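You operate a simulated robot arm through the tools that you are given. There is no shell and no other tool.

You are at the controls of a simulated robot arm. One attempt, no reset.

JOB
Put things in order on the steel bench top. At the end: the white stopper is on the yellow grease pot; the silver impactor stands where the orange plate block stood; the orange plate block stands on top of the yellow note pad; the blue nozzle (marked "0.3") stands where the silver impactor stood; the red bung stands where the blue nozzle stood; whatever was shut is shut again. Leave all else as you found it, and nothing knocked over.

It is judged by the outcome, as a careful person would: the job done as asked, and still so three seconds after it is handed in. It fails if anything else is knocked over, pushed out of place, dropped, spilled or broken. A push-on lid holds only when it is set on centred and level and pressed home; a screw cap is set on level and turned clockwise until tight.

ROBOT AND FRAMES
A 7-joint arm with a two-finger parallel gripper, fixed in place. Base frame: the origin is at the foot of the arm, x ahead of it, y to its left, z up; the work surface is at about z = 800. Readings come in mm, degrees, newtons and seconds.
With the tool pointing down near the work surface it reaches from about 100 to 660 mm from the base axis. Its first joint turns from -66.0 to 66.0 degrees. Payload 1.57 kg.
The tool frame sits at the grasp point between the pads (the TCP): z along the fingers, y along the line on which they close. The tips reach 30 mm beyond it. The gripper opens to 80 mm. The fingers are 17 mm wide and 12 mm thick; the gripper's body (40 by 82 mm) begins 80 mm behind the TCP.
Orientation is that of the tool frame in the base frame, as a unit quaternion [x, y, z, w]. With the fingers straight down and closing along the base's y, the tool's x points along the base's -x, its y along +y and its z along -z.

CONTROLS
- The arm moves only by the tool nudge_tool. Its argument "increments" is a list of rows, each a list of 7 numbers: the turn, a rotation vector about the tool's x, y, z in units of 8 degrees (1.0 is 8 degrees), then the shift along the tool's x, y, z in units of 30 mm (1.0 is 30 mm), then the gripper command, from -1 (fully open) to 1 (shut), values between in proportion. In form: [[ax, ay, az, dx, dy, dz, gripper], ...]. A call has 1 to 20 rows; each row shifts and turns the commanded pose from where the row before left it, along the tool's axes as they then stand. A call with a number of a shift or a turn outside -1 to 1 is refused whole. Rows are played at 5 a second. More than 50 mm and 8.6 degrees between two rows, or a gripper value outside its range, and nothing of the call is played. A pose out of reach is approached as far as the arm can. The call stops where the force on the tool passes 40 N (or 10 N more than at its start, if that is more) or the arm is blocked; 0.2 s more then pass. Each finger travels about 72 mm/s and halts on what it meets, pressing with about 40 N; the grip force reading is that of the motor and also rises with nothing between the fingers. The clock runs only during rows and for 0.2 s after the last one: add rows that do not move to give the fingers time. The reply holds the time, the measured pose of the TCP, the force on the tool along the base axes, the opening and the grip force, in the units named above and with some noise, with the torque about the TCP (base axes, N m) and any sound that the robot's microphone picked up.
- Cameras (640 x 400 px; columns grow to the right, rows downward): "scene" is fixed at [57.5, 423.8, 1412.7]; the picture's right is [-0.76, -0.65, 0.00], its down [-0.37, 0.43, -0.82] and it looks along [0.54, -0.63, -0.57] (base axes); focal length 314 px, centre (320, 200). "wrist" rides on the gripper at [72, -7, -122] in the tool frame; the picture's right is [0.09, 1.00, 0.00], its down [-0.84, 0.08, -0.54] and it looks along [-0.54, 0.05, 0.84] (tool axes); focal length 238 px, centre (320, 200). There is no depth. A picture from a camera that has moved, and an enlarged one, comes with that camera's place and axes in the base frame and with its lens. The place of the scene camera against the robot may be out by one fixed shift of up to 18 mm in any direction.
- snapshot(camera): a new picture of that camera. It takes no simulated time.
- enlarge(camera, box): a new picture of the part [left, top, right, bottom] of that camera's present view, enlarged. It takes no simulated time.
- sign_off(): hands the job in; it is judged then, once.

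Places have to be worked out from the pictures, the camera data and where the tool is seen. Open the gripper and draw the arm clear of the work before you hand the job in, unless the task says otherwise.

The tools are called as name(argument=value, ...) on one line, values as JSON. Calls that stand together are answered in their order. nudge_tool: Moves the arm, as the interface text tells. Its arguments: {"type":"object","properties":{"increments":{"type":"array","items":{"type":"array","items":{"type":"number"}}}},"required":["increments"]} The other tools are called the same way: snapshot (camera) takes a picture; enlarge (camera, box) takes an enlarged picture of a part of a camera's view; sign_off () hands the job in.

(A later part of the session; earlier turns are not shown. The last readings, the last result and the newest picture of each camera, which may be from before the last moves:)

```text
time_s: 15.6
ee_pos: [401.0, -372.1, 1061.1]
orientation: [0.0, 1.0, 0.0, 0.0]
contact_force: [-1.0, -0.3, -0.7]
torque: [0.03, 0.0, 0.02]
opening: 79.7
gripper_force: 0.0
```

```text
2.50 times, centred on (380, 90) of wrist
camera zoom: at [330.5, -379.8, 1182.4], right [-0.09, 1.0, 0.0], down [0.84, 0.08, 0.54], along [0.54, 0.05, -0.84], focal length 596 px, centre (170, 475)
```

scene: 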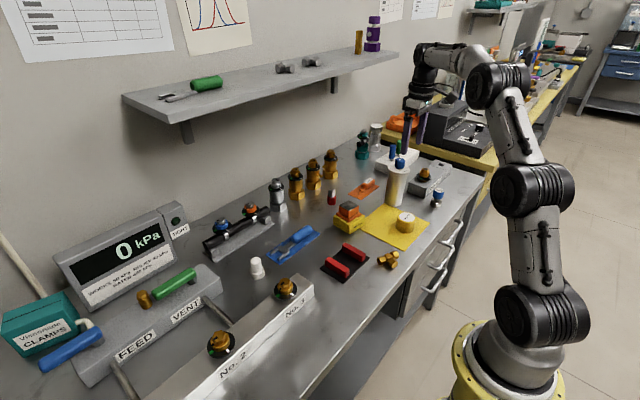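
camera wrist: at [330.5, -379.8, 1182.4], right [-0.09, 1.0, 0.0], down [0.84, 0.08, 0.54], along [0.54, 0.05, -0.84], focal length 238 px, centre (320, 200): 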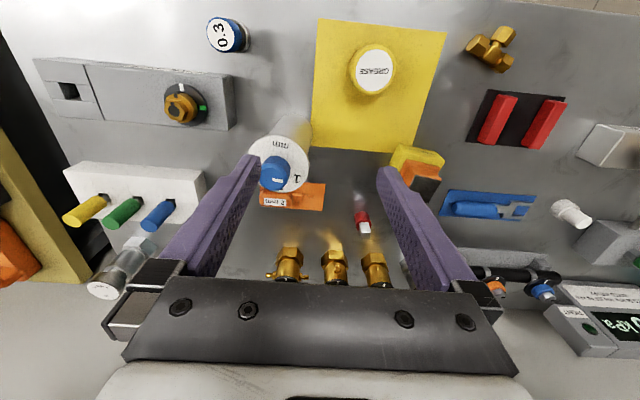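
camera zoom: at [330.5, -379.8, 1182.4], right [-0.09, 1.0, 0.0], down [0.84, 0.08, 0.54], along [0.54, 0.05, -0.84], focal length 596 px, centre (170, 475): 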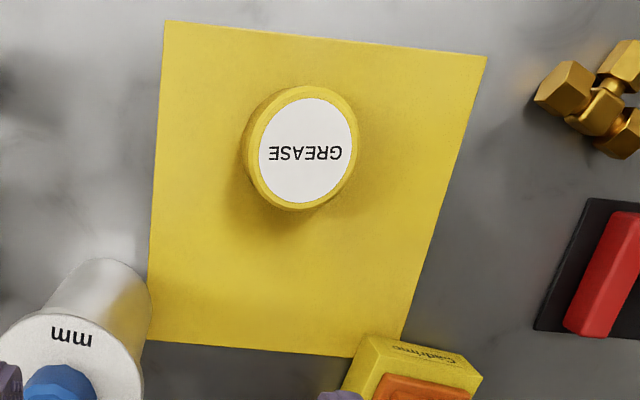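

The rays from two views intersect well: the impactor's rim centre is at about (445.6, -416.3, 933), rim Ø≈70, knob top z≈968. I'll move directly above it and check centring.

nudge_tool(increments=[[0, 0, 0, -0.74, -0.74, 0, -1], [0, 0, 0, -0.74, -0.74, 0.2, -1], [0, 0, 0, 0, 0, 0.7, -1], [0, 0, 0, 0, 0, 0.7, -1], [0, 0, 0, 0, 0, 0, -1]])

snapshot(camera="wrist")

enlarge(camera="wrist", box=[220, 90, 420, 230])

enlarge(camera="scene", box=[350, 60, 470, 220])

```text
time_s: 16.8
ee_pos: [446.2, -417.8, 1013.3]
orientation: [0.001, 1.0, 0.0, 0.001]
contact_force: [0.1, 0.2, 0.2]
torque: [0.01, -0.01, -0.01]
opening: 80.1
gripper_force: 0.0
```

```text
taken
camera wrist: at [374.7, -424.1, 1133.5], right [-0.09, 1.0, 0.0], down [0.84, 0.08, 0.54], along [0.54, 0.05, -0.84], focal length 238 px, centre (320, 200)
```

wrist: 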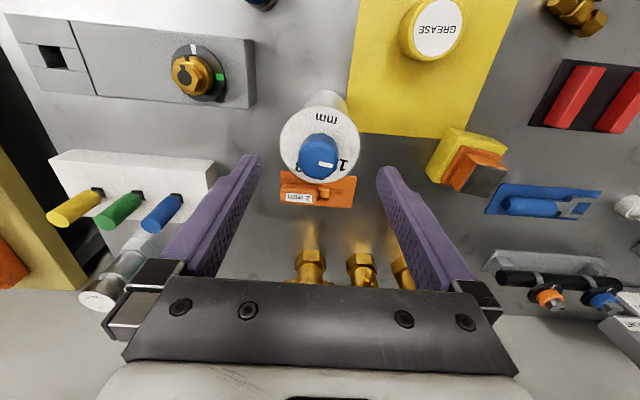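

```text
2.86 times, centred on (320, 160) of wrist
camera zoom: at [374.7, -424.1, 1133.5], right [-0.09, 1.0, 0.0], down [0.84, 0.08, 0.54], along [0.54, 0.05, -0.84], focal length 681 px, centre (320, 314)
```

zoom: 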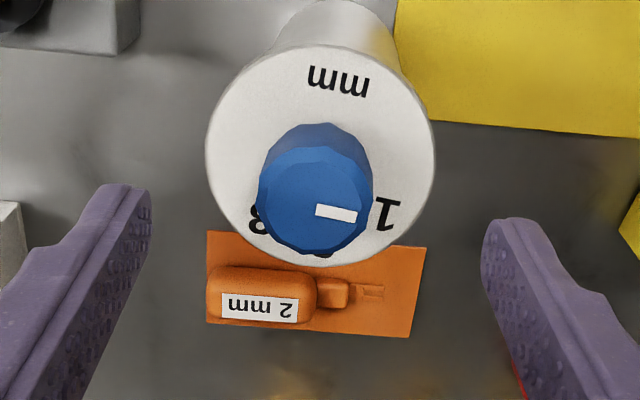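

```text
2.50 times, centred on (410, 140) of scene
camera zoom: at [57.5, 423.8, 1412.7], right [-0.76, -0.65, 0.0], down [-0.37, 0.43, -0.82], along [0.54, -0.63, -0.57], focal length 784 px, centre (95, 350)
```

zoom: 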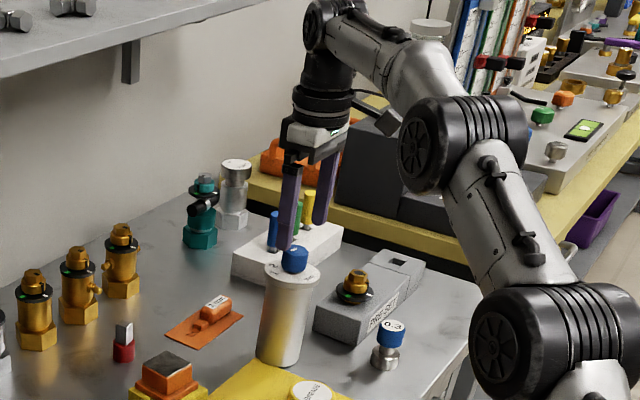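

It's centred within 1 mm, with rim Ø≈70 against the 80 mm opening. I'll descend until the tips are just above the rim and check the clearances.

nudge_tool(increments=[[0, 0, 0, 0, 0, 0.65, -1], [0, 0, 0, 0, 0, 0.65, -1], [0, 0, 0, 0, 0, 0, -1]])

enlarge(camera="wrist", box=[200, 90, 440, 250])

enlarge(camera="scene", box=[360, 100, 440, 220])

```text
time_s: 17.6
ee_pos: [446.2, -417.9, 972.8]
orientation: [0.0, 1.0, 0.0, -0.001]
contact_force: [0.3, -0.3, 0.9]
torque: [0.0, 0.01, 0.03]
opening: 80.0
gripper_force: 0.1
```

```text
2.50 times, centred on (320, 170) of wrist
camera zoom: at [374.8, -424.6, 1094.1], right [-0.09, 1.0, 0.0], down [0.84, 0.08, 0.54], along [0.54, 0.05, -0.84], focal length 596 px, centre (320, 275)
```

zoom: 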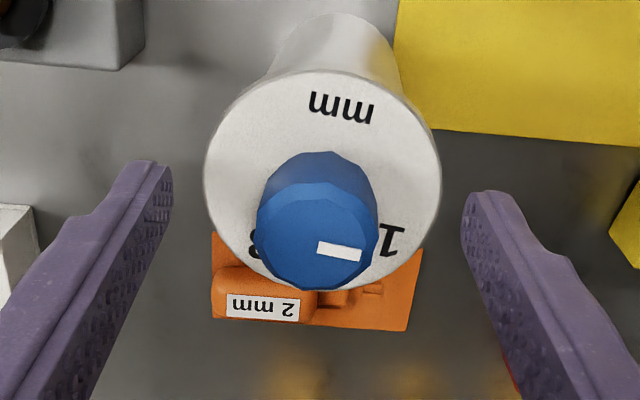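

```text
3.33 times, centred on (400, 160) of scene
camera zoom: at [57.5, 423.8, 1412.7], right [-0.76, -0.65, 0.0], down [-0.37, 0.43, -0.82], along [0.54, -0.63, -0.57], focal length 1046 px, centre (53, 333)
```

zoom: 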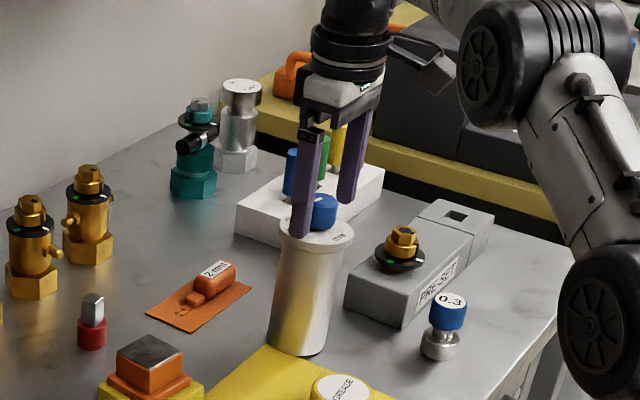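

Both fingers clear the rim evenly. I'll descend to TCP z≈900 (palm about 12 mm above the knob) and close gently.

nudge_tool(increments=[[0, 0, 0, 0, 0, 0.6, -1], [0, 0, 0, 0, 0, 0.6, -1], [0, 0, 0, 0, 0, 0.6, -1], [0, 0, 0, 0, 0, 0.6, -1], [0, 0, 0, 0, 0, 0, -1]])

enlarge(camera="wrist", box=[200, 90, 440, 250])

enlarge(camera="scene", box=[360, 100, 440, 220])

```text
time_s: 18.8
ee_pos: [446.7, -416.8, 902.4]
orientation: [0.0, 1.0, 0.0, 0.0]
contact_force: [0.7, 0.4, 0.3]
torque: [0.01, 0.03, 0.0]
opening: 79.9
gripper_force: 0.1
```

```text
2.50 times, centred on (320, 170) of wrist
camera zoom: at [374.2, -424.7, 1023.1], right [-0.09, 1.0, 0.0], down [0.84, 0.08, 0.54], along [0.54, 0.05, -0.84], focal length 596 px, centre (320, 275)
```

zoom: 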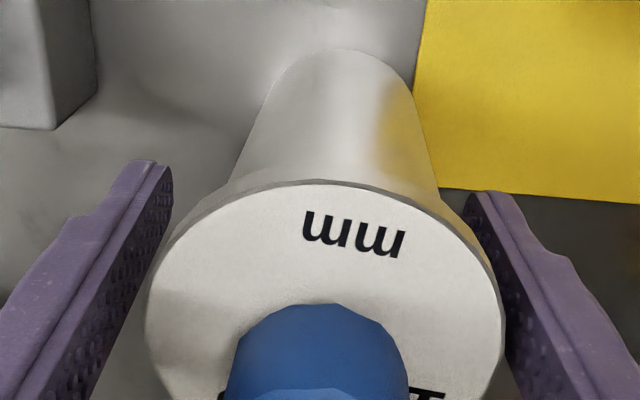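

```text
3.33 times, centred on (400, 160) of scene
camera zoom: at [57.5, 423.8, 1412.7], right [-0.76, -0.65, 0.0], down [-0.37, 0.43, -0.82], along [0.54, -0.63, -0.57], focal length 1046 px, centre (53, 333)
```

zoom: 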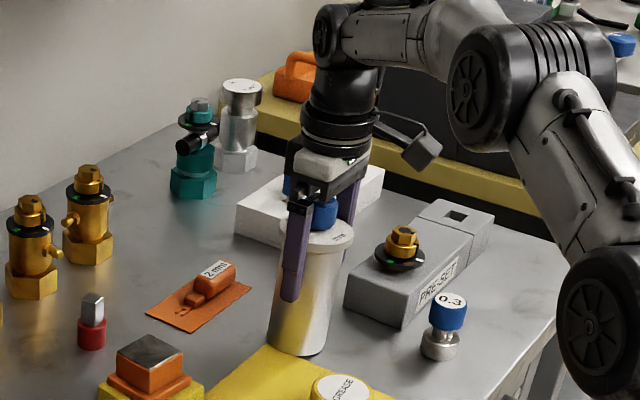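

The gaps are about 5.5 mm on the left and 3.2 mm on the right, so I'll shift +1.1 mm in y and close slowly on the impactor.

nudge_tool(increments=[[0, 0, 0, 0, 0.037, 0, -1], [0, 0, 0, 0, 0, 0, -0.9], [0, 0, 0, 0, 0, 0, -0.8], [0, 0, 0, 0, 0, 0, -0.7], [0, 0, 0, 0, 0, 0, -0.5], [0, 0, 0, 0, 0, 0, -0.5]])

enlarge(camera="wrist", box=[200, 90, 440, 250])

enlarge(camera="scene", box=[360, 100, 440, 220])

```text
time_s: 20.2
ee_pos: [445.2, -417.5, 901.0]
orientation: [-0.001, 1.0, 0.001, 0.0]
contact_force: [0.3, -1.5, -0.1]
torque: [0.0, -0.01, 0.02]
opening: 71.3
gripper_force: 40.1
```

```text
2.50 times, centred on (320, 170) of wrist
camera zoom: at [374.1, -423.4, 1023.0], right [-0.09, 1.0, 0.0], down [0.84, 0.08, 0.54], along [0.54, 0.05, -0.84], focal length 596 px, centre (320, 275)
```

zoom: 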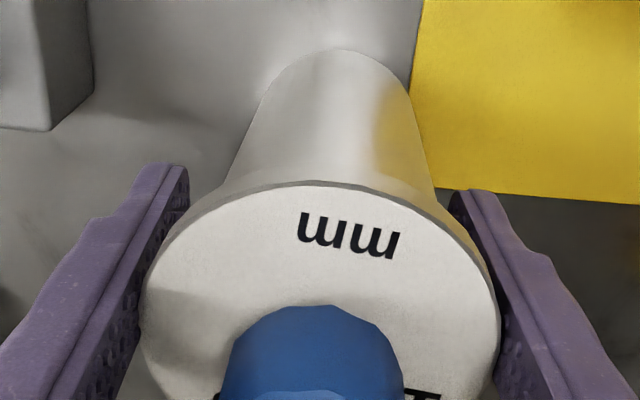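

```text
3.33 times, centred on (400, 160) of scene
camera zoom: at [57.5, 423.8, 1412.7], right [-0.76, -0.65, 0.0], down [-0.37, 0.43, -0.82], along [0.54, -0.62, -0.57], focal length 1046 px, centre (53, 333)
```

zoom: 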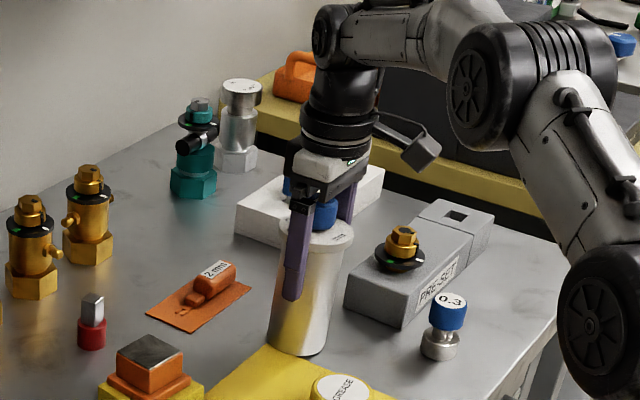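

Gripped at 71.3 mm on the rim. I'll do a small test lift of about 6 mm to check that the body comes up with the top.

nudge_tool(increments=[[0, 0, 0, 0, 0, -0.1, -0.5], [0, 0, 0, 0, 0, -0.12, -0.5], [0, 0, 0, 0, 0, 0, -0.5]])

enlarge(camera="scene", box=[360, 130, 440, 220])

enlarge(camera="wrist", box=[200, 90, 440, 250])

```text
time_s: 21.0
ee_pos: [446.1, -417.5, 907.1]
orientation: [0.0, 1.0, 0.0, -0.001]
contact_force: [-0.4, -0.7, -5.3]
torque: [-0.02, 0.02, 0.0]
opening: 71.1
gripper_force: 40.5
```

```text
4.44 times, centred on (400, 175) of scene
camera zoom: at [57.6, 423.7, 1412.7], right [-0.76, -0.65, 0.0], down [-0.37, 0.43, -0.82], along [0.54, -0.62, -0.57], focal length 1395 px, centre (-36, 311)
```

zoom: 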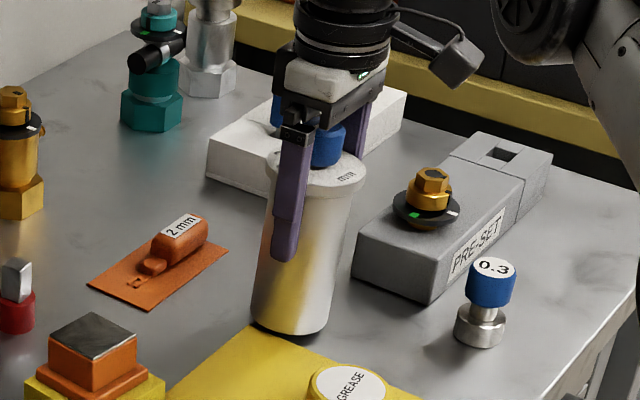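

```text
2.50 times, centred on (320, 170) of wrist
camera zoom: at [374.2, -423.4, 1028.6], right [-0.09, 1.0, 0.0], down [0.84, 0.08, 0.54], along [0.54, 0.05, -0.84], focal length 596 px, centre (320, 275)
```

zoom: 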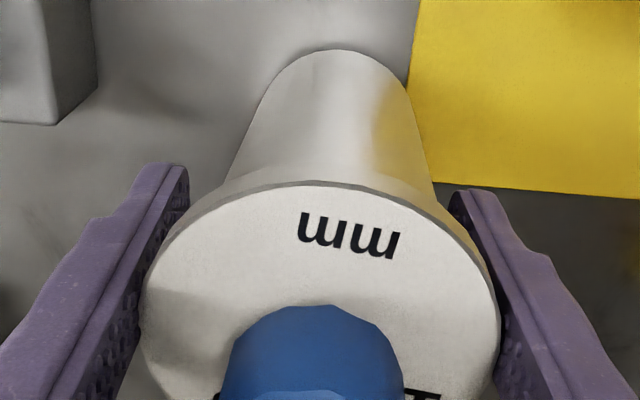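

The whole impactor lifted (about 0.5 kg) with no relative motion. I'll raise it to clear everything and carry it around to about (580, -190), free of the pad and bung.

nudge_tool(increments=[[0, 0, 0, 0, 0, -0.4, -0.5], [0, 0, 0, 0, 0, -0.65, -0.5], [0, 0, 0, 0, 0, -0.65, -0.5], [0, 0, 0, 0, 0, -0.65, -0.5], [0, 0, 0, 0, 0, -0.65, -0.5], [0, 0, 0, -0.39, 0.61, 0, -0.5], [0, 0, 0, -0.39, 0.61, 0, -0.5], [0, 0, 0, -0.39, 0.61, 0, -0.5], [0, 0, 0, -0.39, 0.61, 0, -0.5], [0, 0, 0, -0.39, 0.61, 0, -0.5], [0, 0, 0, -0.39, 0.61, 0, -0.5], [0, 0, 0, -0.39, 0.61, 0, -0.5], [0, 0, 0, -0.39, 0.61, 0, -0.5], [0, 0, 0, -0.33, 0.66, 0.1, -0.5], [0, 0, 0, -0.33, 0.66, 0.1, -0.5], [0, 0, 0, -0.33, 0.66, 0.1, -0.5], [0, 0, 0, -0.33, 0.66, 0.1, -0.5], [0, 0, 0, 0, 0, 0, -0.5]])

snapshot(camera="scene")

snapshot(camera="wrist")

```text
time_s: 24.8
ee_pos: [579.2, -189.0, 985.6]
orientation: [0.001, 1.0, 0.0, 0.0]
contact_force: [0.1, -0.1, -6.2]
torque: [0.01, 0.08, 0.01]
opening: 70.9
gripper_force: 39.9
```

```text
taken
```

scene: 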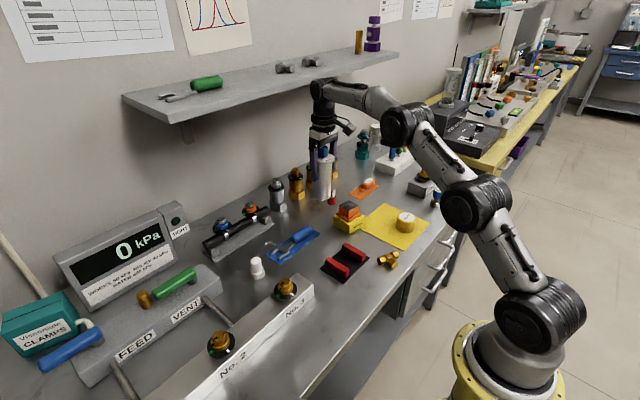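

```text
taken
camera wrist: at [507.4, -195.5, 1107.1], right [-0.09, 1.0, 0.0], down [0.84, 0.08, 0.54], along [0.54, 0.05, -0.84], focal length 238 px, centre (320, 200)
```

wrist: 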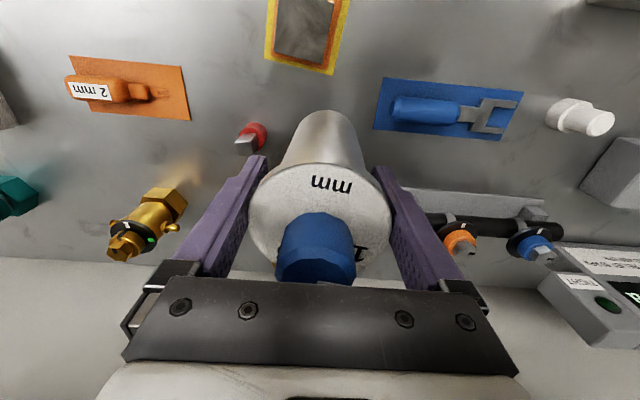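

enlarge(camera="scene", box=[250, 50, 410, 230])

enlarge(camera="wrist", box=[210, 100, 290, 170])

enlarge(camera="wrist", box=[360, 60, 640, 200])

```text
2.22 times, centred on (330, 140) of scene
camera zoom: at [57.6, 423.8, 1412.7], right [-0.76, -0.65, 0.0], down [-0.37, 0.43, -0.82], along [0.54, -0.62, -0.57], focal length 697 px, centre (298, 333)
```

zoom: 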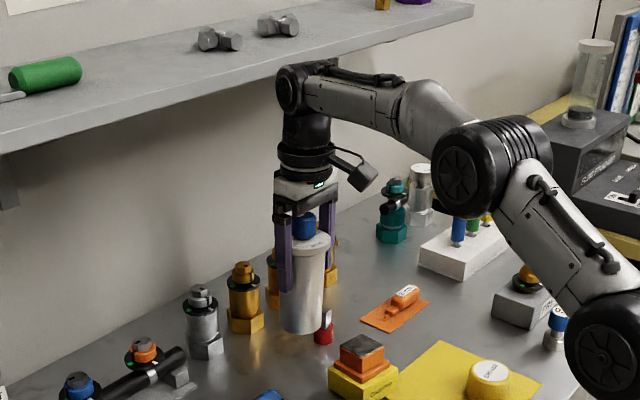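

```text
5.71 times, centred on (250, 135) of wrist
camera zoom: at [507.4, -195.5, 1107.1], right [-0.09, 1.0, 0.0], down [0.84, 0.08, 0.54], along [0.54, 0.05, -0.84], focal length 1362 px, centre (720, 571)
```

zoom: 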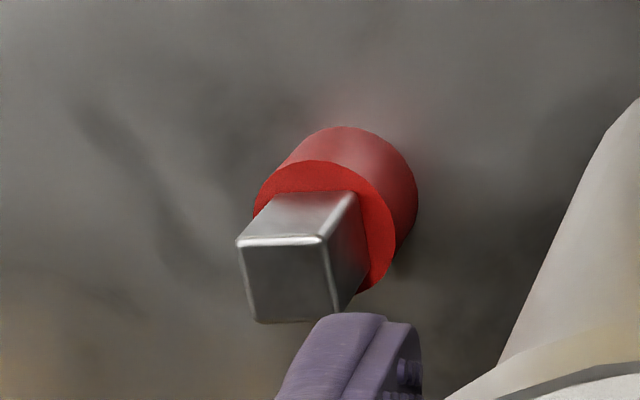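

```text
2.29 times, centred on (500, 130) of wrist
camera zoom: at [507.4, -195.5, 1107.1], right [-0.09, 1.0, 0.0], down [0.84, 0.08, 0.54], along [0.54, 0.05, -0.84], focal length 545 px, centre (-91, 360)
```

zoom: 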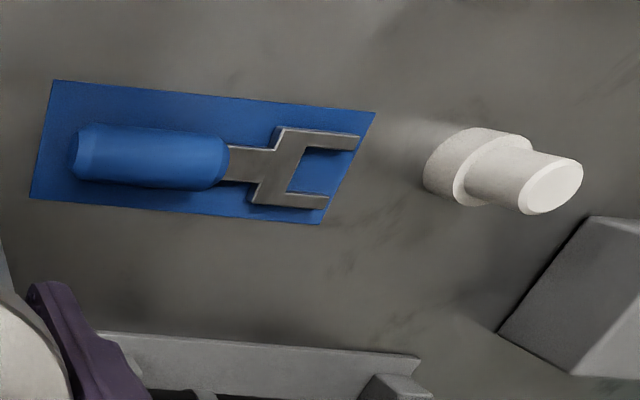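

The bung resolves to about (610, -270), top z≈853. For the impactor I'll descend at this clear spot to bottom ≈ 7 mm above the bench, staying below the shelf.

nudge_tool(increments=[[0, 0, 0, 0, 0, 0.6, -0.5], [0, 0, 0, 0, 0, 0.6, -0.5], [0, 0, 0, 0, 0, 0.6, -0.5], [0, 0, 0, 0, 0, 0.5, -0.5], [0, 0, 0, 0, 0, 0.26, -0.5], [0, 0, 0, 0, 0, 0, -0.5]])

enlarge(camera="scene", box=[250, 80, 410, 260])

```text
time_s: 26.2
ee_pos: [579.4, -189.6, 909.4]
orientation: [0.0, 1.0, 0.0, 0.0]
contact_force: [-0.1, 0.0, -5.8]
torque: [-0.01, 0.03, 0.02]
opening: 71.0
gripper_force: 39.8
```

```text
2.22 times, centred on (330, 170) of scene
camera zoom: at [57.6, 423.8, 1412.7], right [-0.76, -0.65, 0.0], down [-0.37, 0.43, -0.82], along [0.54, -0.63, -0.57], focal length 697 px, centre (298, 267)
```

zoom: 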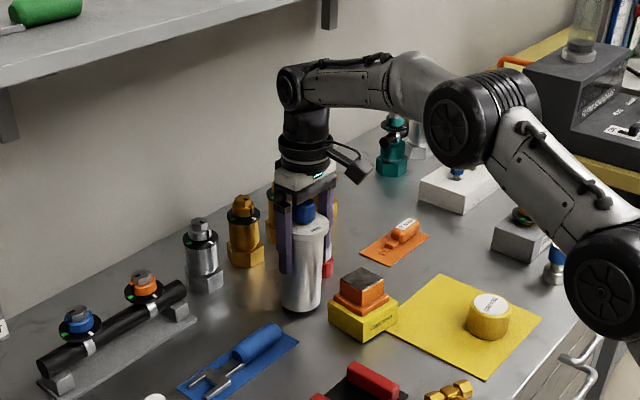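

nudge_tool(increments=[[0, 0, 0, -0.56, 0.27, 0, -0.5], [0, 0, 0, -0.56, 0.27, 0, -0.5], [0, 0, 0, -0.55, 0.27, 0, -0.5], [0, 0, 0, 0, 0.6, 0, -0.5], [0, 0, 0, 0, 0.6, 0, -0.5], [0, 0, 0, 0, 0.6, 0, -0.5], [0, 0, 0, 0, 0, 0, -0.5], [0, 0, 0, 0, 0, 0, -0.5]])

enlarge(camera="scene", box=[220, 80, 380, 260])

snapshot(camera="wrist")

```text
time_s: 28.0
ee_pos: [630.0, -110.5, 909.7]
orientation: [-0.001, 1.0, 0.0, 0.0]
contact_force: [0.4, 1.0, -5.4]
torque: [-0.01, 0.04, -0.02]
opening: 71.1
gripper_force: 40.1
```

```text
2.22 times, centred on (300, 170) of scene
camera zoom: at [57.6, 423.8, 1412.7], right [-0.76, -0.65, 0.0], down [-0.37, 0.43, -0.82], along [0.54, -0.63, -0.57], focal length 697 px, centre (364, 267)
```

zoom: 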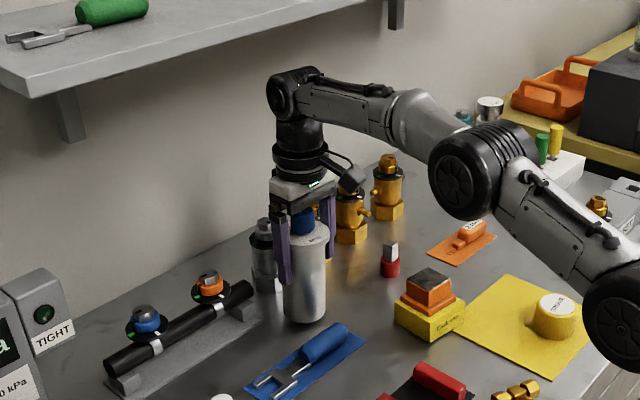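

```text
taken
camera wrist: at [558.3, -118.7, 1030.8], right [-0.09, 1.0, 0.0], down [0.84, 0.08, 0.54], along [0.54, 0.05, -0.84], focal length 238 px, centre (320, 200)
```

wrist: 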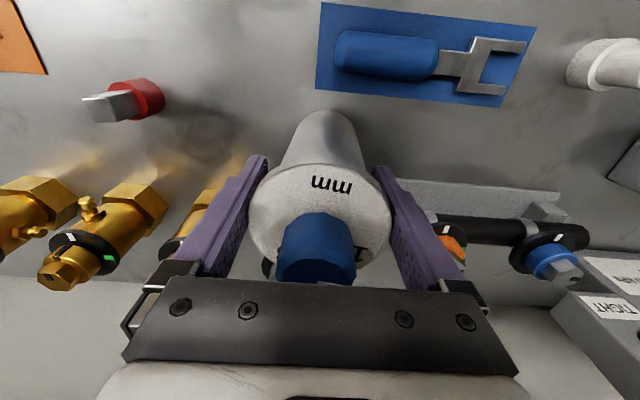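

It's over the spot. I'll lower about 7 mm, then creep until contact.

nudge_tool(increments=[[0, 0, 0, 0, 0, 0.12, -0.5], [0, 0, 0, 0, 0, 0.1, -0.5], [0, 0, 0, 0, 0, 0, -0.5]])

```text
time_s: 28.8
ee_pos: [629.3, -113.2, 901.8]
orientation: [0.0, 1.0, 0.0, 0.0]
contact_force: [-0.1, -0.3, -6.4]
torque: [0.03, 0.08, 0.02]
opening: 71.1
gripper_force: 40.1
```

nudge_tool(increments=[[0, 0, 0, 0, 0, 0.03, -0.5], [0, 0, 0, 0, 0, 0, -0.5]])

```text
time_s: 29.4
ee_pos: [630.2, -111.7, 900.9]
orientation: [0.0, 1.0, 0.001, 0.0]
contact_force: [0.0, -0.9, -5.9]
torque: [-0.03, 0.04, -0.02]
opening: 70.9
gripper_force: 39.6
```

Still hanging with no contact. I'll nudge +1.2 mm in y to centre and continue lowering in 1 mm steps.

nudge_tool(increments=[[0, 0, 0, 0, 0.04, 0, -0.5], [0, 0, 0, 0, 0, 0.04, -0.5], [0, 0, 0, 0, 0, 0, -0.5]])

```text
time_s: 30.2
ee_pos: [630.8, -110.4, 901.7]
orientation: [0.0, 1.0, 0.0, 0.0]
contact_force: [-1.8, 0.8, -1.4]
torque: [-0.07, 0.14, -0.02]
opening: 71.0
gripper_force: 40.4
```

nudge_tool(increments=[[0, 0, 0, 0, 0, 0.025, -0.5], [0, 0, 0, 0, 0, 0, -0.5]])

enlarge(camera="scene", box=[250, 130, 350, 230])

```text
time_s: 30.8
ee_pos: [630.4, -111.2, 900.9]
orientation: [0.0, 1.0, 0.0, 0.001]
contact_force: [-1.7, 2.2, 4.4]
torque: [-0.02, 0.2, -0.05]
opening: 70.8
gripper_force: 40.0
```

```text
4.00 times, centred on (300, 180) of scene
camera zoom: at [57.4, 423.9, 1412.7], right [-0.76, -0.65, 0.0], down [-0.37, 0.43, -0.82], along [0.54, -0.63, -0.57], focal length 1255 px, centre (400, 280)
```

zoom: 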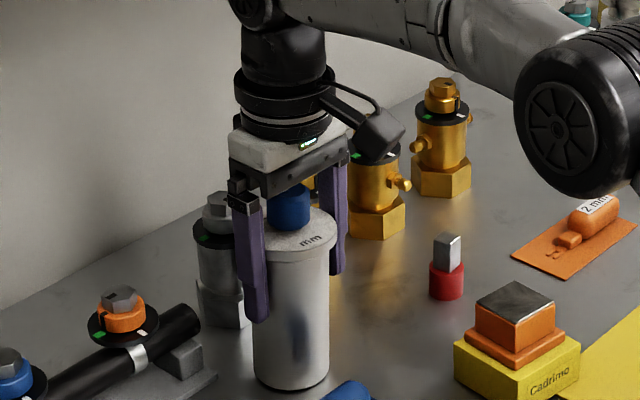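

The impactor is standing on the bench (slight upward force). I'll open slowly, check, then go up only a little since the shelf is above.

nudge_tool(increments=[[0, 0, 0, 0, 0, 0, -0.75], [0, 0, 0, 0, 0, 0, -0.85], [0, 0, 0, 0, 0, 0, -1], [0, 0, 0, 0, 0, 0, -1]])

enlarge(camera="wrist", box=[200, 90, 440, 290])

enlarge(camera="scene", box=[250, 130, 350, 230])

snapshot(camera="scene")

```text
time_s: 31.8
ee_pos: [629.2, -111.2, 900.1]
orientation: [0.0, 1.0, 0.001, 0.0]
contact_force: [0.4, 0.6, -0.7]
torque: [0.0, -0.01, 0.03]
opening: 80.0
gripper_force: 0.1
```

```text
2.00 times, centred on (320, 190) of wrist
camera zoom: at [557.7, -118.0, 1021.2], right [-0.09, 1.0, 0.0], down [0.84, 0.08, 0.54], along [0.54, 0.05, -0.84], focal length 477 px, centre (320, 220)
```

zoom: 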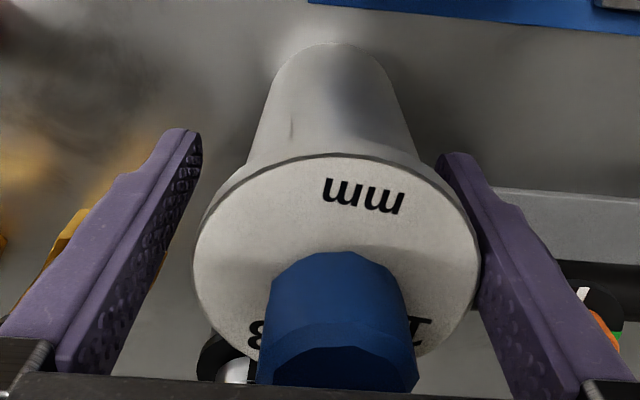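

```text
4.00 times, centred on (300, 180) of scene
camera zoom: at [57.5, 423.9, 1412.7], right [-0.76, -0.65, 0.0], down [-0.37, 0.43, -0.82], along [0.54, -0.63, -0.57], focal length 1255 px, centre (400, 280)
```

zoom: 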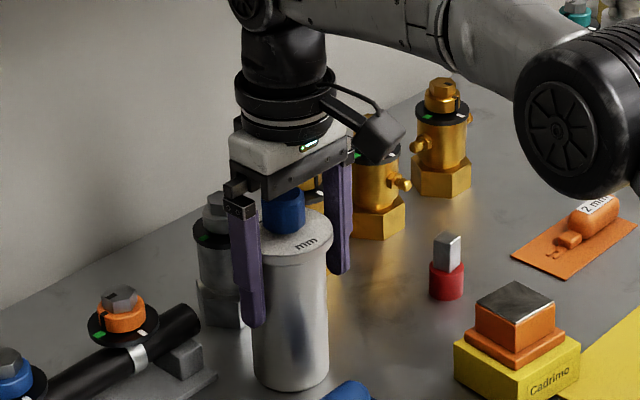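

```text
taken
```

scene: 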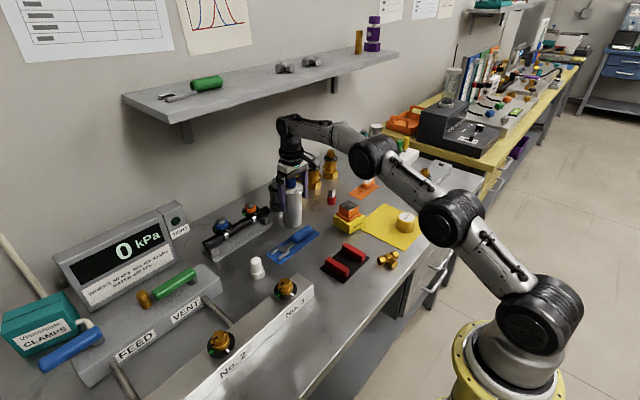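

Released and upright, but the rim sits about 4 mm nearer the right finger. I'll recentre the gripper in y, then withdraw toward the robot (−x) rather than up, because of the shelf.

nudge_tool(increments=[[0, 0, 0, 0, 0.07, 0, -1], [0, 0, 0, 0, 0.06, 0, -1], [0, 0, 0, 0, 0, 0, -1]])

enlarge(camera="wrist", box=[200, 90, 440, 290])

```text
time_s: 32.6
ee_pos: [630.3, -106.7, 899.7]
orientation: [0.0, 1.0, 0.0, 0.0]
contact_force: [0.7, -0.2, -0.1]
torque: [-0.02, -0.05, 0.0]
opening: 80.1
gripper_force: 0.2
```

```text
2.00 times, centred on (320, 190) of wrist
camera zoom: at [558.3, -113.8, 1021.3], right [-0.09, 1.0, 0.0], down [0.84, 0.08, 0.54], along [0.54, 0.05, -0.84], focal length 477 px, centre (320, 220)
```

zoom: 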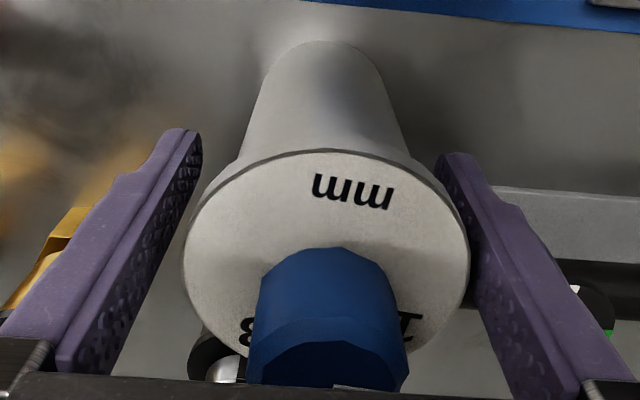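

Clearances are now balanced. I'll withdraw 85 mm toward the robot and then rise.

nudge_tool(increments=[[0, 0, 0, 0.3, 0.03, 0, -1], [0, 0, 0, 0.6, 0, 0, -1], [0, 0, 0, 0.9, 0, 0, -1], [0, 0, 0, 0.9, 0, 0, -1], [0, 0, 0, 0.5, 0, -0.5, -1], [0, 0, 0, 0, 0, -1, -1], [0, 0, 0, 0, 0, -1, -1], [0, 0, 0, 0, 0, 0, -1]])

snapshot(camera="scene")

snapshot(camera="wrist")

```text
time_s: 34.4
ee_pos: [534.4, -105.9, 976.0]
orientation: [0.001, 1.0, 0.0, -0.001]
contact_force: [0.2, 0.0, -0.5]
torque: [0.04, 0.0, -0.02]
opening: 79.9
gripper_force: 0.0
```

```text
taken
```

scene: 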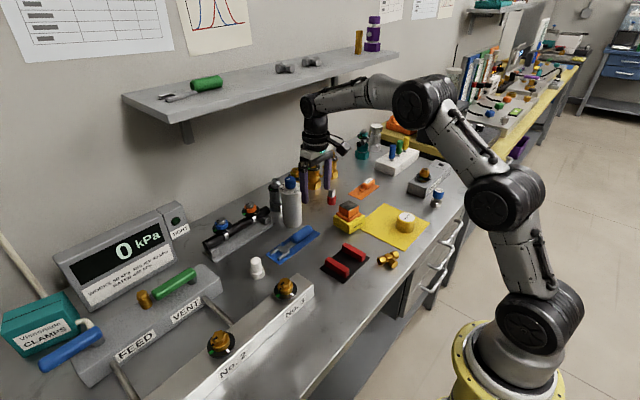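

```text
taken
camera wrist: at [462.4, -112.4, 1096.8], right [-0.09, 1.0, 0.0], down [0.84, 0.08, 0.54], along [0.54, 0.05, -0.84], focal length 238 px, centre (320, 200)
```

wrist: 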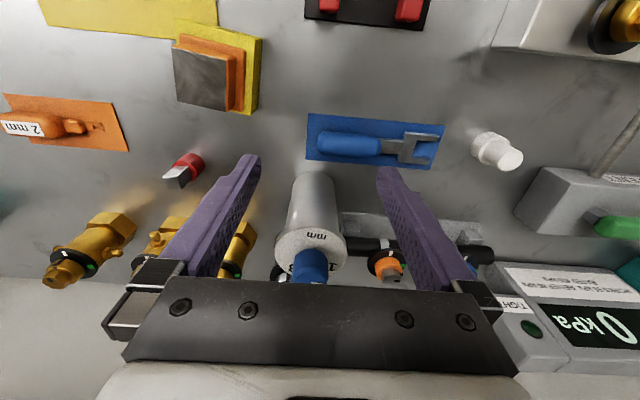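

enlarge(camera="wrist", box=[250, 150, 390, 290])

enlarge(camera="scene", box=[250, 150, 370, 250])

enlarge(camera="wrist", box=[430, 90, 570, 190])

```text
2.86 times, centred on (320, 220) of wrist
camera zoom: at [462.4, -112.4, 1096.8], right [-0.09, 1.0, 0.0], down [0.84, 0.08, 0.54], along [0.54, 0.05, -0.84], focal length 681 px, centre (320, 143)
```

zoom: 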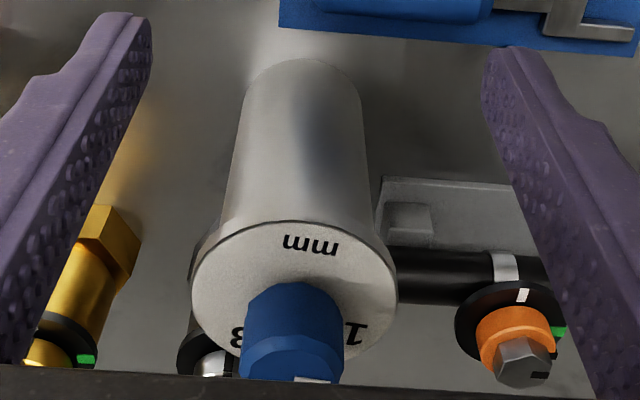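

```text
4.00 times, centred on (310, 200) of scene
camera zoom: at [57.5, 423.8, 1412.7], right [-0.76, -0.65, 0.0], down [-0.37, 0.43, -0.82], along [0.54, -0.63, -0.57], focal length 1255 px, centre (360, 200)
```

zoom: 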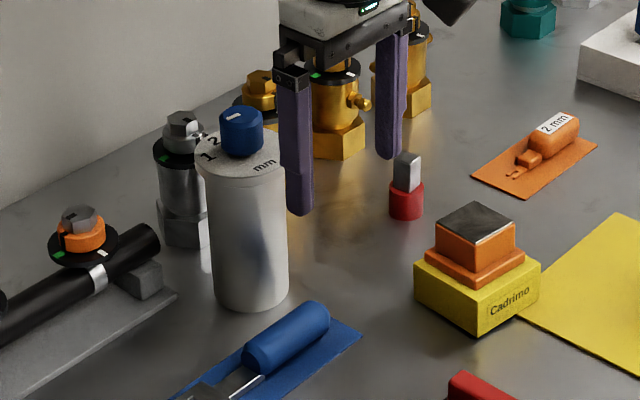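

```text
4.00 times, centred on (500, 140) of wrist
camera zoom: at [462.4, -112.4, 1096.8], right [-0.09, 1.0, 0.0], down [0.84, 0.08, 0.54], along [0.54, 0.05, -0.84], focal length 953 px, centre (-400, 440)
```

zoom: 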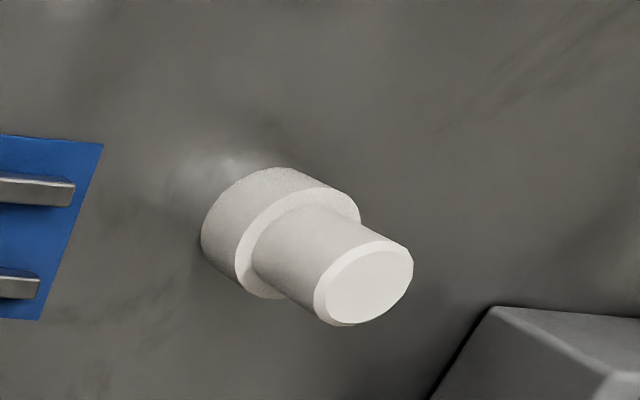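

The impactor stands about 4 mm from the orange block's original centre, upright and stable. Next is the blue nozzle at about (328, -488.6); I'll travel over there.

nudge_tool(increments=[[0, 0, 0, 0.43, -0.8, -0.8, -1], [0, 0, 0, 0.43, -0.8, 0, -1], [0, 0, 0, 0.43, -0.8, 0, -1], [0, 0, 0, 0.43, -0.8, 0, -1], [0, 0, 0, 0.43, -0.8, 0, -1], [0, 0, 0, 0.43, -0.8, 0, -1], [0, 0, 0, 0.43, -0.8, 0, -1], [0, 0, 0, 0.43, -0.8, 0, -1], [0, 0, 0, 0.43, -0.8, 0, -1], [0, 0, 0, 0.43, -0.8, 0, -1], [0, 0, 0, 0.43, -0.8, 0, -1], [0, 0, 0, 0.43, -0.8, 0, -1], [0, 0, 0, 0.43, -0.8, 0, -1], [0, 0, 0, 0.43, -0.8, 0, -1], [0, 0, 0, 0.43, -0.8, 0, -1], [0, 0, 0, 0.43, -0.8, 0.5, -1], [0, 0, 0, 0, 0, 0.8, -1], [0, 0, 0, 0, 0, 0, -1]])

snapshot(camera="wrist")

snapshot(camera="scene")

```text
time_s: 38.2
ee_pos: [326.8, -488.3, 958.2]
orientation: [0.001, 1.0, 0.0, 0.0]
contact_force: [0.6, 0.3, -0.4]
torque: [-0.03, -0.01, -0.01]
opening: 80.0
gripper_force: 0.2
```

```text
taken
camera wrist: at [255.4, -496.6, 1079.7], right [-0.09, 1.0, 0.0], down [0.84, 0.08, 0.54], along [0.54, 0.05, -0.84], focal length 238 px, centre (320, 200)
```

wrist: 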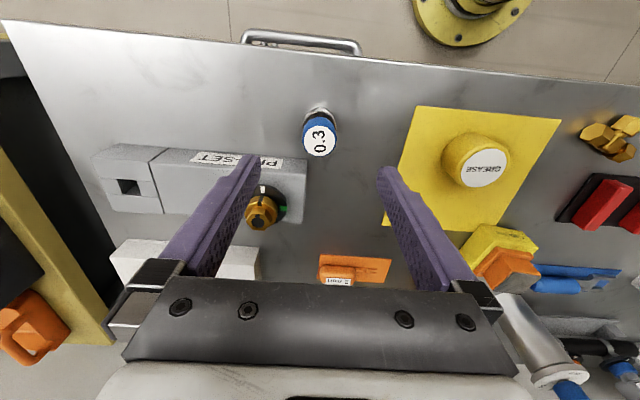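

```text
taken
```

scene: 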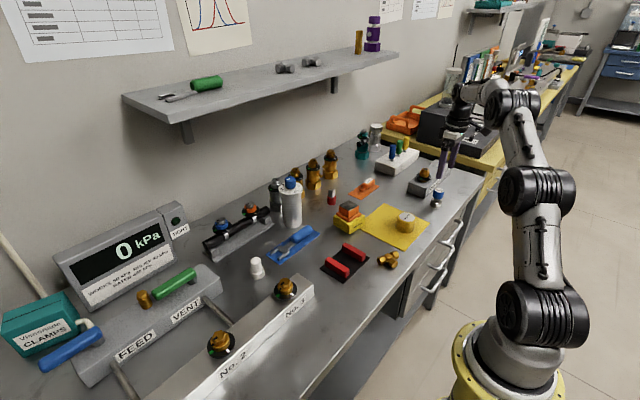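

enlarge(camera="wrist", box=[270, 90, 370, 170])

enlarge(camera="scene", box=[400, 130, 480, 220])

enlarge(camera="wrist", box=[420, 110, 540, 210])

```text
5.00 times, centred on (320, 130) of wrist
camera zoom: at [255.4, -496.6, 1079.7], right [-0.09, 1.0, 0.0], down [0.84, 0.08, 0.54], along [0.54, 0.05, -0.84], focal length 1192 px, centre (320, 550)
```

zoom: 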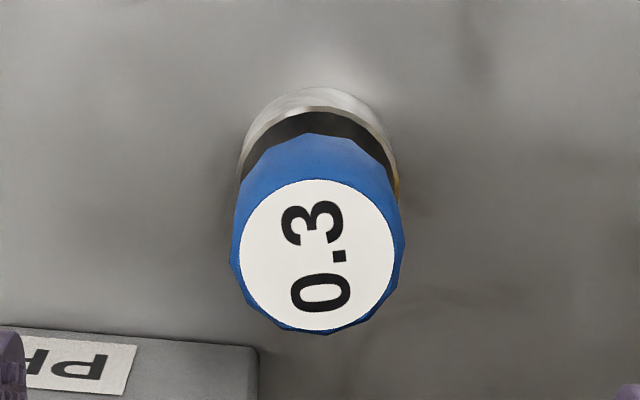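

```text
4.44 times, centred on (440, 175) of scene
camera zoom: at [57.5, 423.8, 1412.7], right [-0.76, -0.65, 0.0], down [-0.37, 0.43, -0.82], along [0.54, -0.63, -0.57], focal length 1395 px, centre (-213, 311)
```

zoom: 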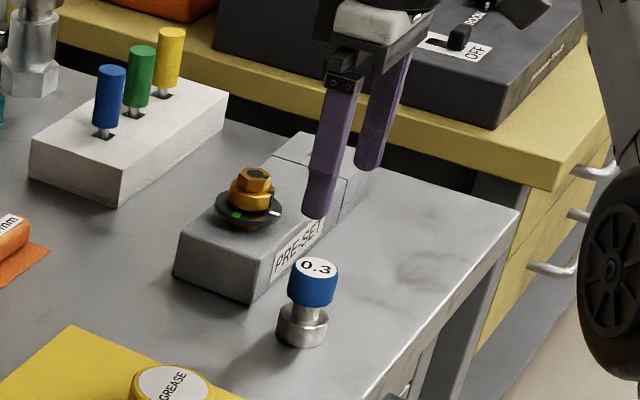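

```text
4.00 times, centred on (480, 160) of wrist
camera zoom: at [255.4, -496.6, 1079.7], right [-0.09, 1.0, 0.0], down [0.84, 0.08, 0.54], along [0.54, 0.05, -0.84], focal length 953 px, centre (-320, 360)
```

zoom: 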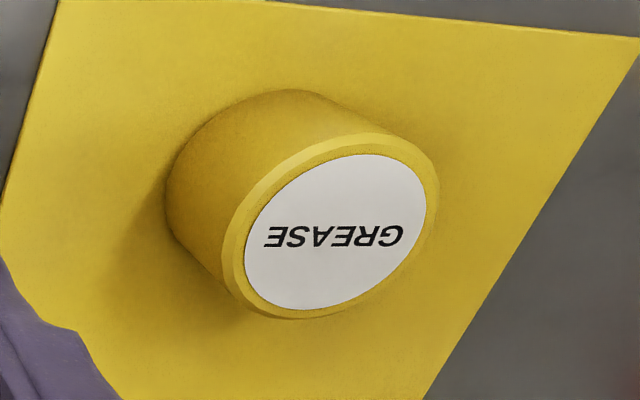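

The nozzle's axis is at about (328, -489.3), top z≈863, blue head Ø≈33 on a wider silver foot. I'll descend around the blue head with tips staying above the foot (TCP≈854), fingers part open.

nudge_tool(increments=[[0, 0, 0, -0.04, -0.03, 0.3, -0.6], [0, 0, 0, 0, 0, 0.7, -0.4], [0, 0, 0, 0, 0, 0.7, -0.4], [0, 0, 0, 0, 0, 0.7, -0.4], [0, 0, 0, 0, 0, 0.6, -0.4], [0, 0, 0, 0, 0, 0.45, -0.4], [0, 0, 0, 0, 0, 0, -0.4]])

snapshot(camera="wrist")

enlarge(camera="scene", box=[400, 130, 480, 220])

```text
time_s: 39.8
ee_pos: [328.7, -493.8, 856.0]
orientation: [0.0, 1.0, 0.0, 0.0]
contact_force: [0.8, 0.5, -0.2]
torque: [-0.01, 0.01, 0.01]
opening: 55.8
gripper_force: 0.1
```

```text
taken
camera wrist: at [256.4, -499.6, 977.2], right [-0.09, 1.0, 0.0], down [0.84, 0.08, 0.54], along [0.54, 0.05, -0.84], focal length 238 px, centre (320, 200)
```

wrist: 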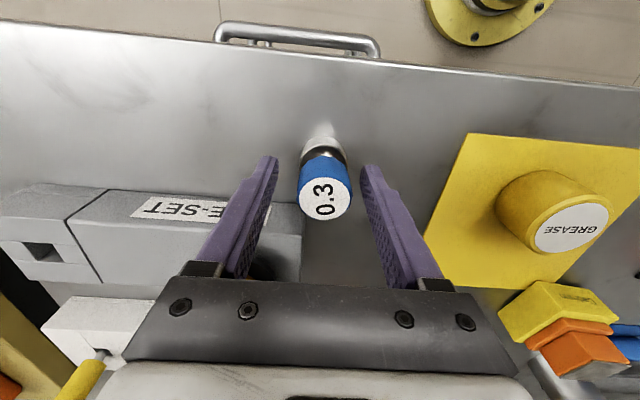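

```text
4.44 times, centred on (440, 175) of scene
camera zoom: at [57.5, 423.8, 1412.7], right [-0.76, -0.65, 0.0], down [-0.37, 0.43, -0.82], along [0.54, -0.63, -0.57], focal length 1395 px, centre (-213, 311)
```

zoom: 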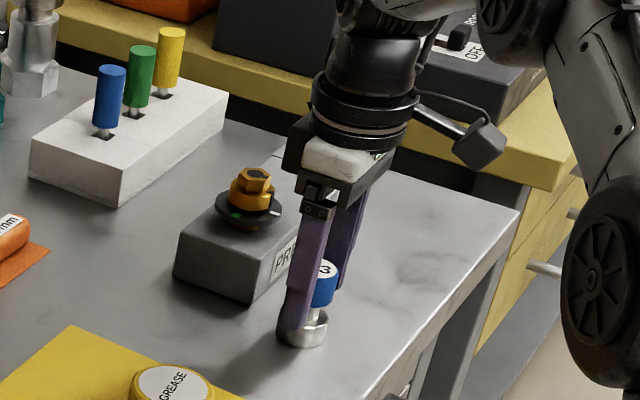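

enlarge(camera="wrist", box=[240, 120, 400, 230])

nudge_tool(increments=[[0, 0, 0, 0, 0, 0, -0.4]])

```text
3.64 times, centred on (320, 175) of wrist
camera zoom: at [256.4, -499.6, 977.2], right [-0.09, 1.0, 0.0], down [0.84, 0.08, 0.54], along [0.54, 0.05, -0.84], focal length 867 px, centre (320, 291)
```

zoom: 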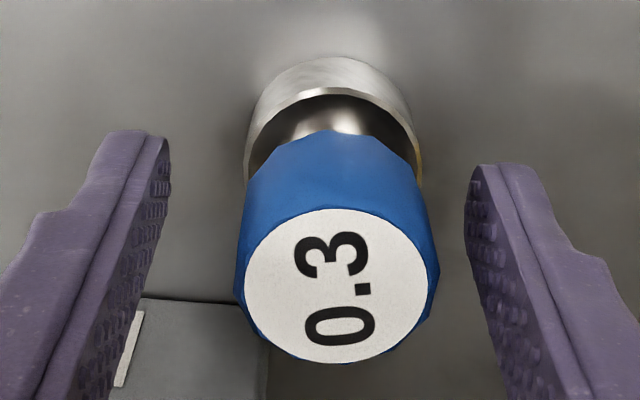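

```text
time_s: 40.2
ee_pos: [327.4, -492.6, 856.7]
orientation: [0.0, 1.0, 0.0, -0.001]
contact_force: [0.3, -0.1, -0.3]
torque: [0.0, -0.02, -0.01]
opening: 56.1
gripper_force: 0.1
```

The nozzle head is about 2 mm to +y of the grip centre; I'll correct and close on it.

nudge_tool(increments=[[0, 0, 0, 0, 0.067, 0, -0.4], [0, 0, 0, 0, 0, 0, -0.3], [0, 0, 0, 0, 0, 0, -0.1], [0, 0, 0, 0, 0, 0, 0.1], [0, 0, 0, 0, 0, 0, 0.4], [0, 0, 0, 0, 0, 0, 0.4]])

enlarge(camera="wrist", box=[240, 120, 400, 230])

enlarge(camera="scene", box=[400, 150, 480, 220])

```text
time_s: 41.6
ee_pos: [327.2, -490.2, 855.6]
orientation: [-0.001, 1.0, 0.0, 0.0]
contact_force: [-0.7, -0.9, 0.5]
torque: [0.0, -0.01, -0.01]
opening: 32.0
gripper_force: 40.4
```

```text
3.64 times, centred on (320, 175) of wrist
camera zoom: at [256.2, -496.7, 977.2], right [-0.09, 1.0, 0.0], down [0.84, 0.08, 0.54], along [0.54, 0.05, -0.84], focal length 867 px, centre (320, 291)
```

zoom: 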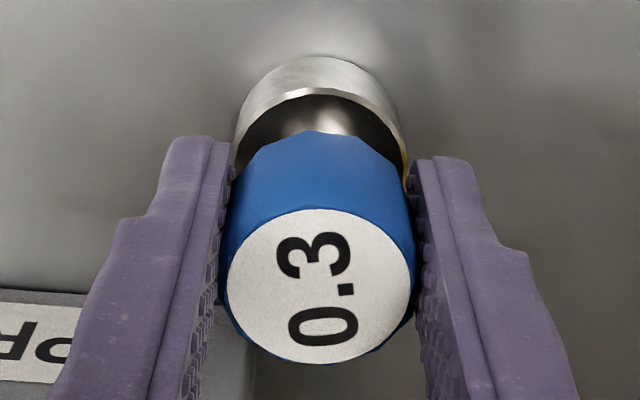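

```text
5.71 times, centred on (440, 185) of scene
camera zoom: at [57.5, 423.8, 1412.7], right [-0.76, -0.65, 0.0], down [-0.37, 0.43, -0.82], along [0.54, -0.63, -0.57], focal length 1793 px, centre (-366, 286)
```

zoom: 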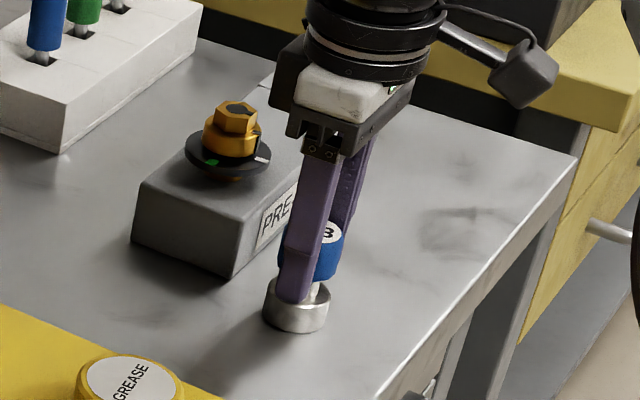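

Gripped at 32 mm. I'll lift a little and check that the whole nozzle comes up.

nudge_tool(increments=[[0, 0, 0, 0, 0, -0.2, 0.4], [0, 0, 0, 0, 0, -0.2, 0.4], [0, 0, 0, 0, 0, 0, 0.4]])

enlarge(camera="scene", box=[400, 150, 480, 220])

```text
time_s: 42.4
ee_pos: [328.6, -489.2, 869.2]
orientation: [0.0, 1.0, 0.0, 0.0]
contact_force: [-0.9, 0.0, -0.3]
torque: [0.0, -0.01, 0.02]
opening: 32.1
gripper_force: 40.2
```

```text
5.71 times, centred on (440, 185) of scene
camera zoom: at [57.5, 423.8, 1412.7], right [-0.76, -0.65, 0.0], down [-0.37, 0.43, -0.82], along [0.54, -0.63, -0.57], focal length 1793 px, centre (-366, 286)
```

zoom: 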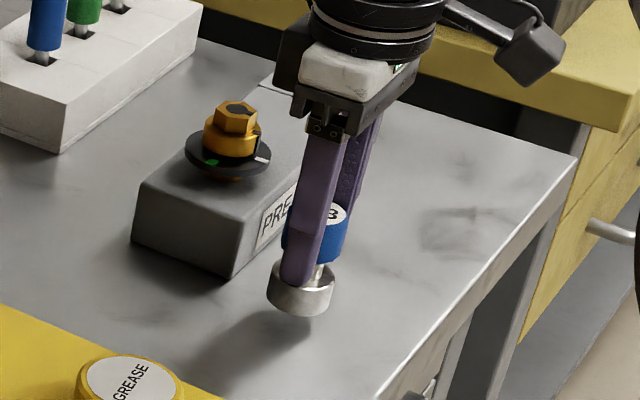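

The nozzle lifts as one piece. I'll raise it, carry it to the impactor's old spot (445.7, -417), and lower to just above the bench.

nudge_tool(increments=[[0, 0, 0, 0, 0, -0.9, 0.4], [0, 0, 0, 0, 0, -0.9, 0.4], [0, 0, 0, 0, 0, -0.9, 0.4], [0, 0, 0, -0.78, 0.48, 0, 0.4], [0, 0, 0, -0.78, 0.48, 0, 0.4], [0, 0, 0, -0.78, 0.48, 0, 0.4], [0, 0, 0, -0.78, 0.48, 0, 0.4], [0, 0, 0, -0.78, 0.48, 0, 0.4], [0, 0, 0, 0, 0, 0, 0.4], [0, 0, 0, 0, 0, 0.8, 0.4], [0, 0, 0, 0, 0, 0.8, 0.4], [0, 0, 0, 0, 0, 0.8, 0.4], [0, 0, 0, 0, 0, 0.4, 0.4], [0, 0, 0, 0, 0, 0, 0.4]])

snapshot(camera="wrist")

enlarge(camera="scene", box=[360, 130, 460, 230])

```text
time_s: 45.4
ee_pos: [442.8, -415.0, 865.7]
orientation: [0.001, 1.0, 0.0, 0.001]
contact_force: [-0.2, 0.0, -1.0]
torque: [-0.01, 0.02, 0.0]
opening: 32.2
gripper_force: 40.0
```

```text
taken
camera wrist: at [372.1, -422.7, 985.2], right [-0.09, 1.0, 0.0], down [0.84, 0.08, 0.54], along [0.54, 0.05, -0.84], focal length 238 px, centre (320, 200)
```

wrist: 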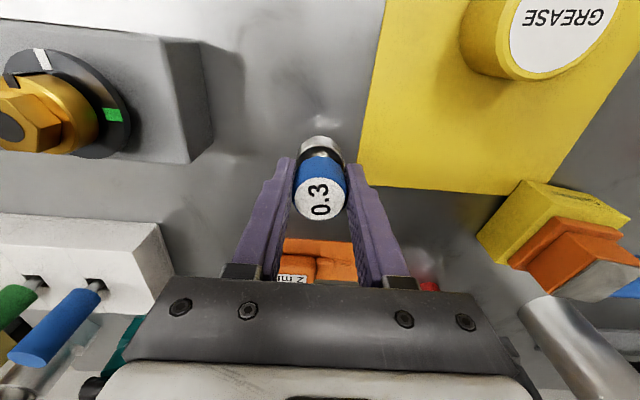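

```text
4.00 times, centred on (410, 180) of scene
camera zoom: at [57.5, 423.8, 1412.7], right [-0.76, -0.65, 0.0], down [-0.37, 0.43, -0.82], along [0.54, -0.63, -0.57], focal length 1255 px, centre (-40, 280)
```

zoom: 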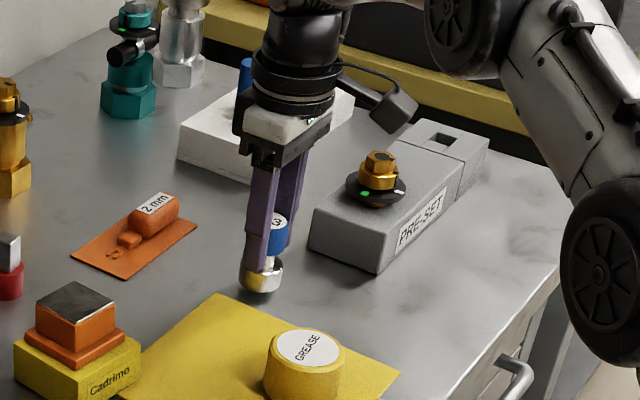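

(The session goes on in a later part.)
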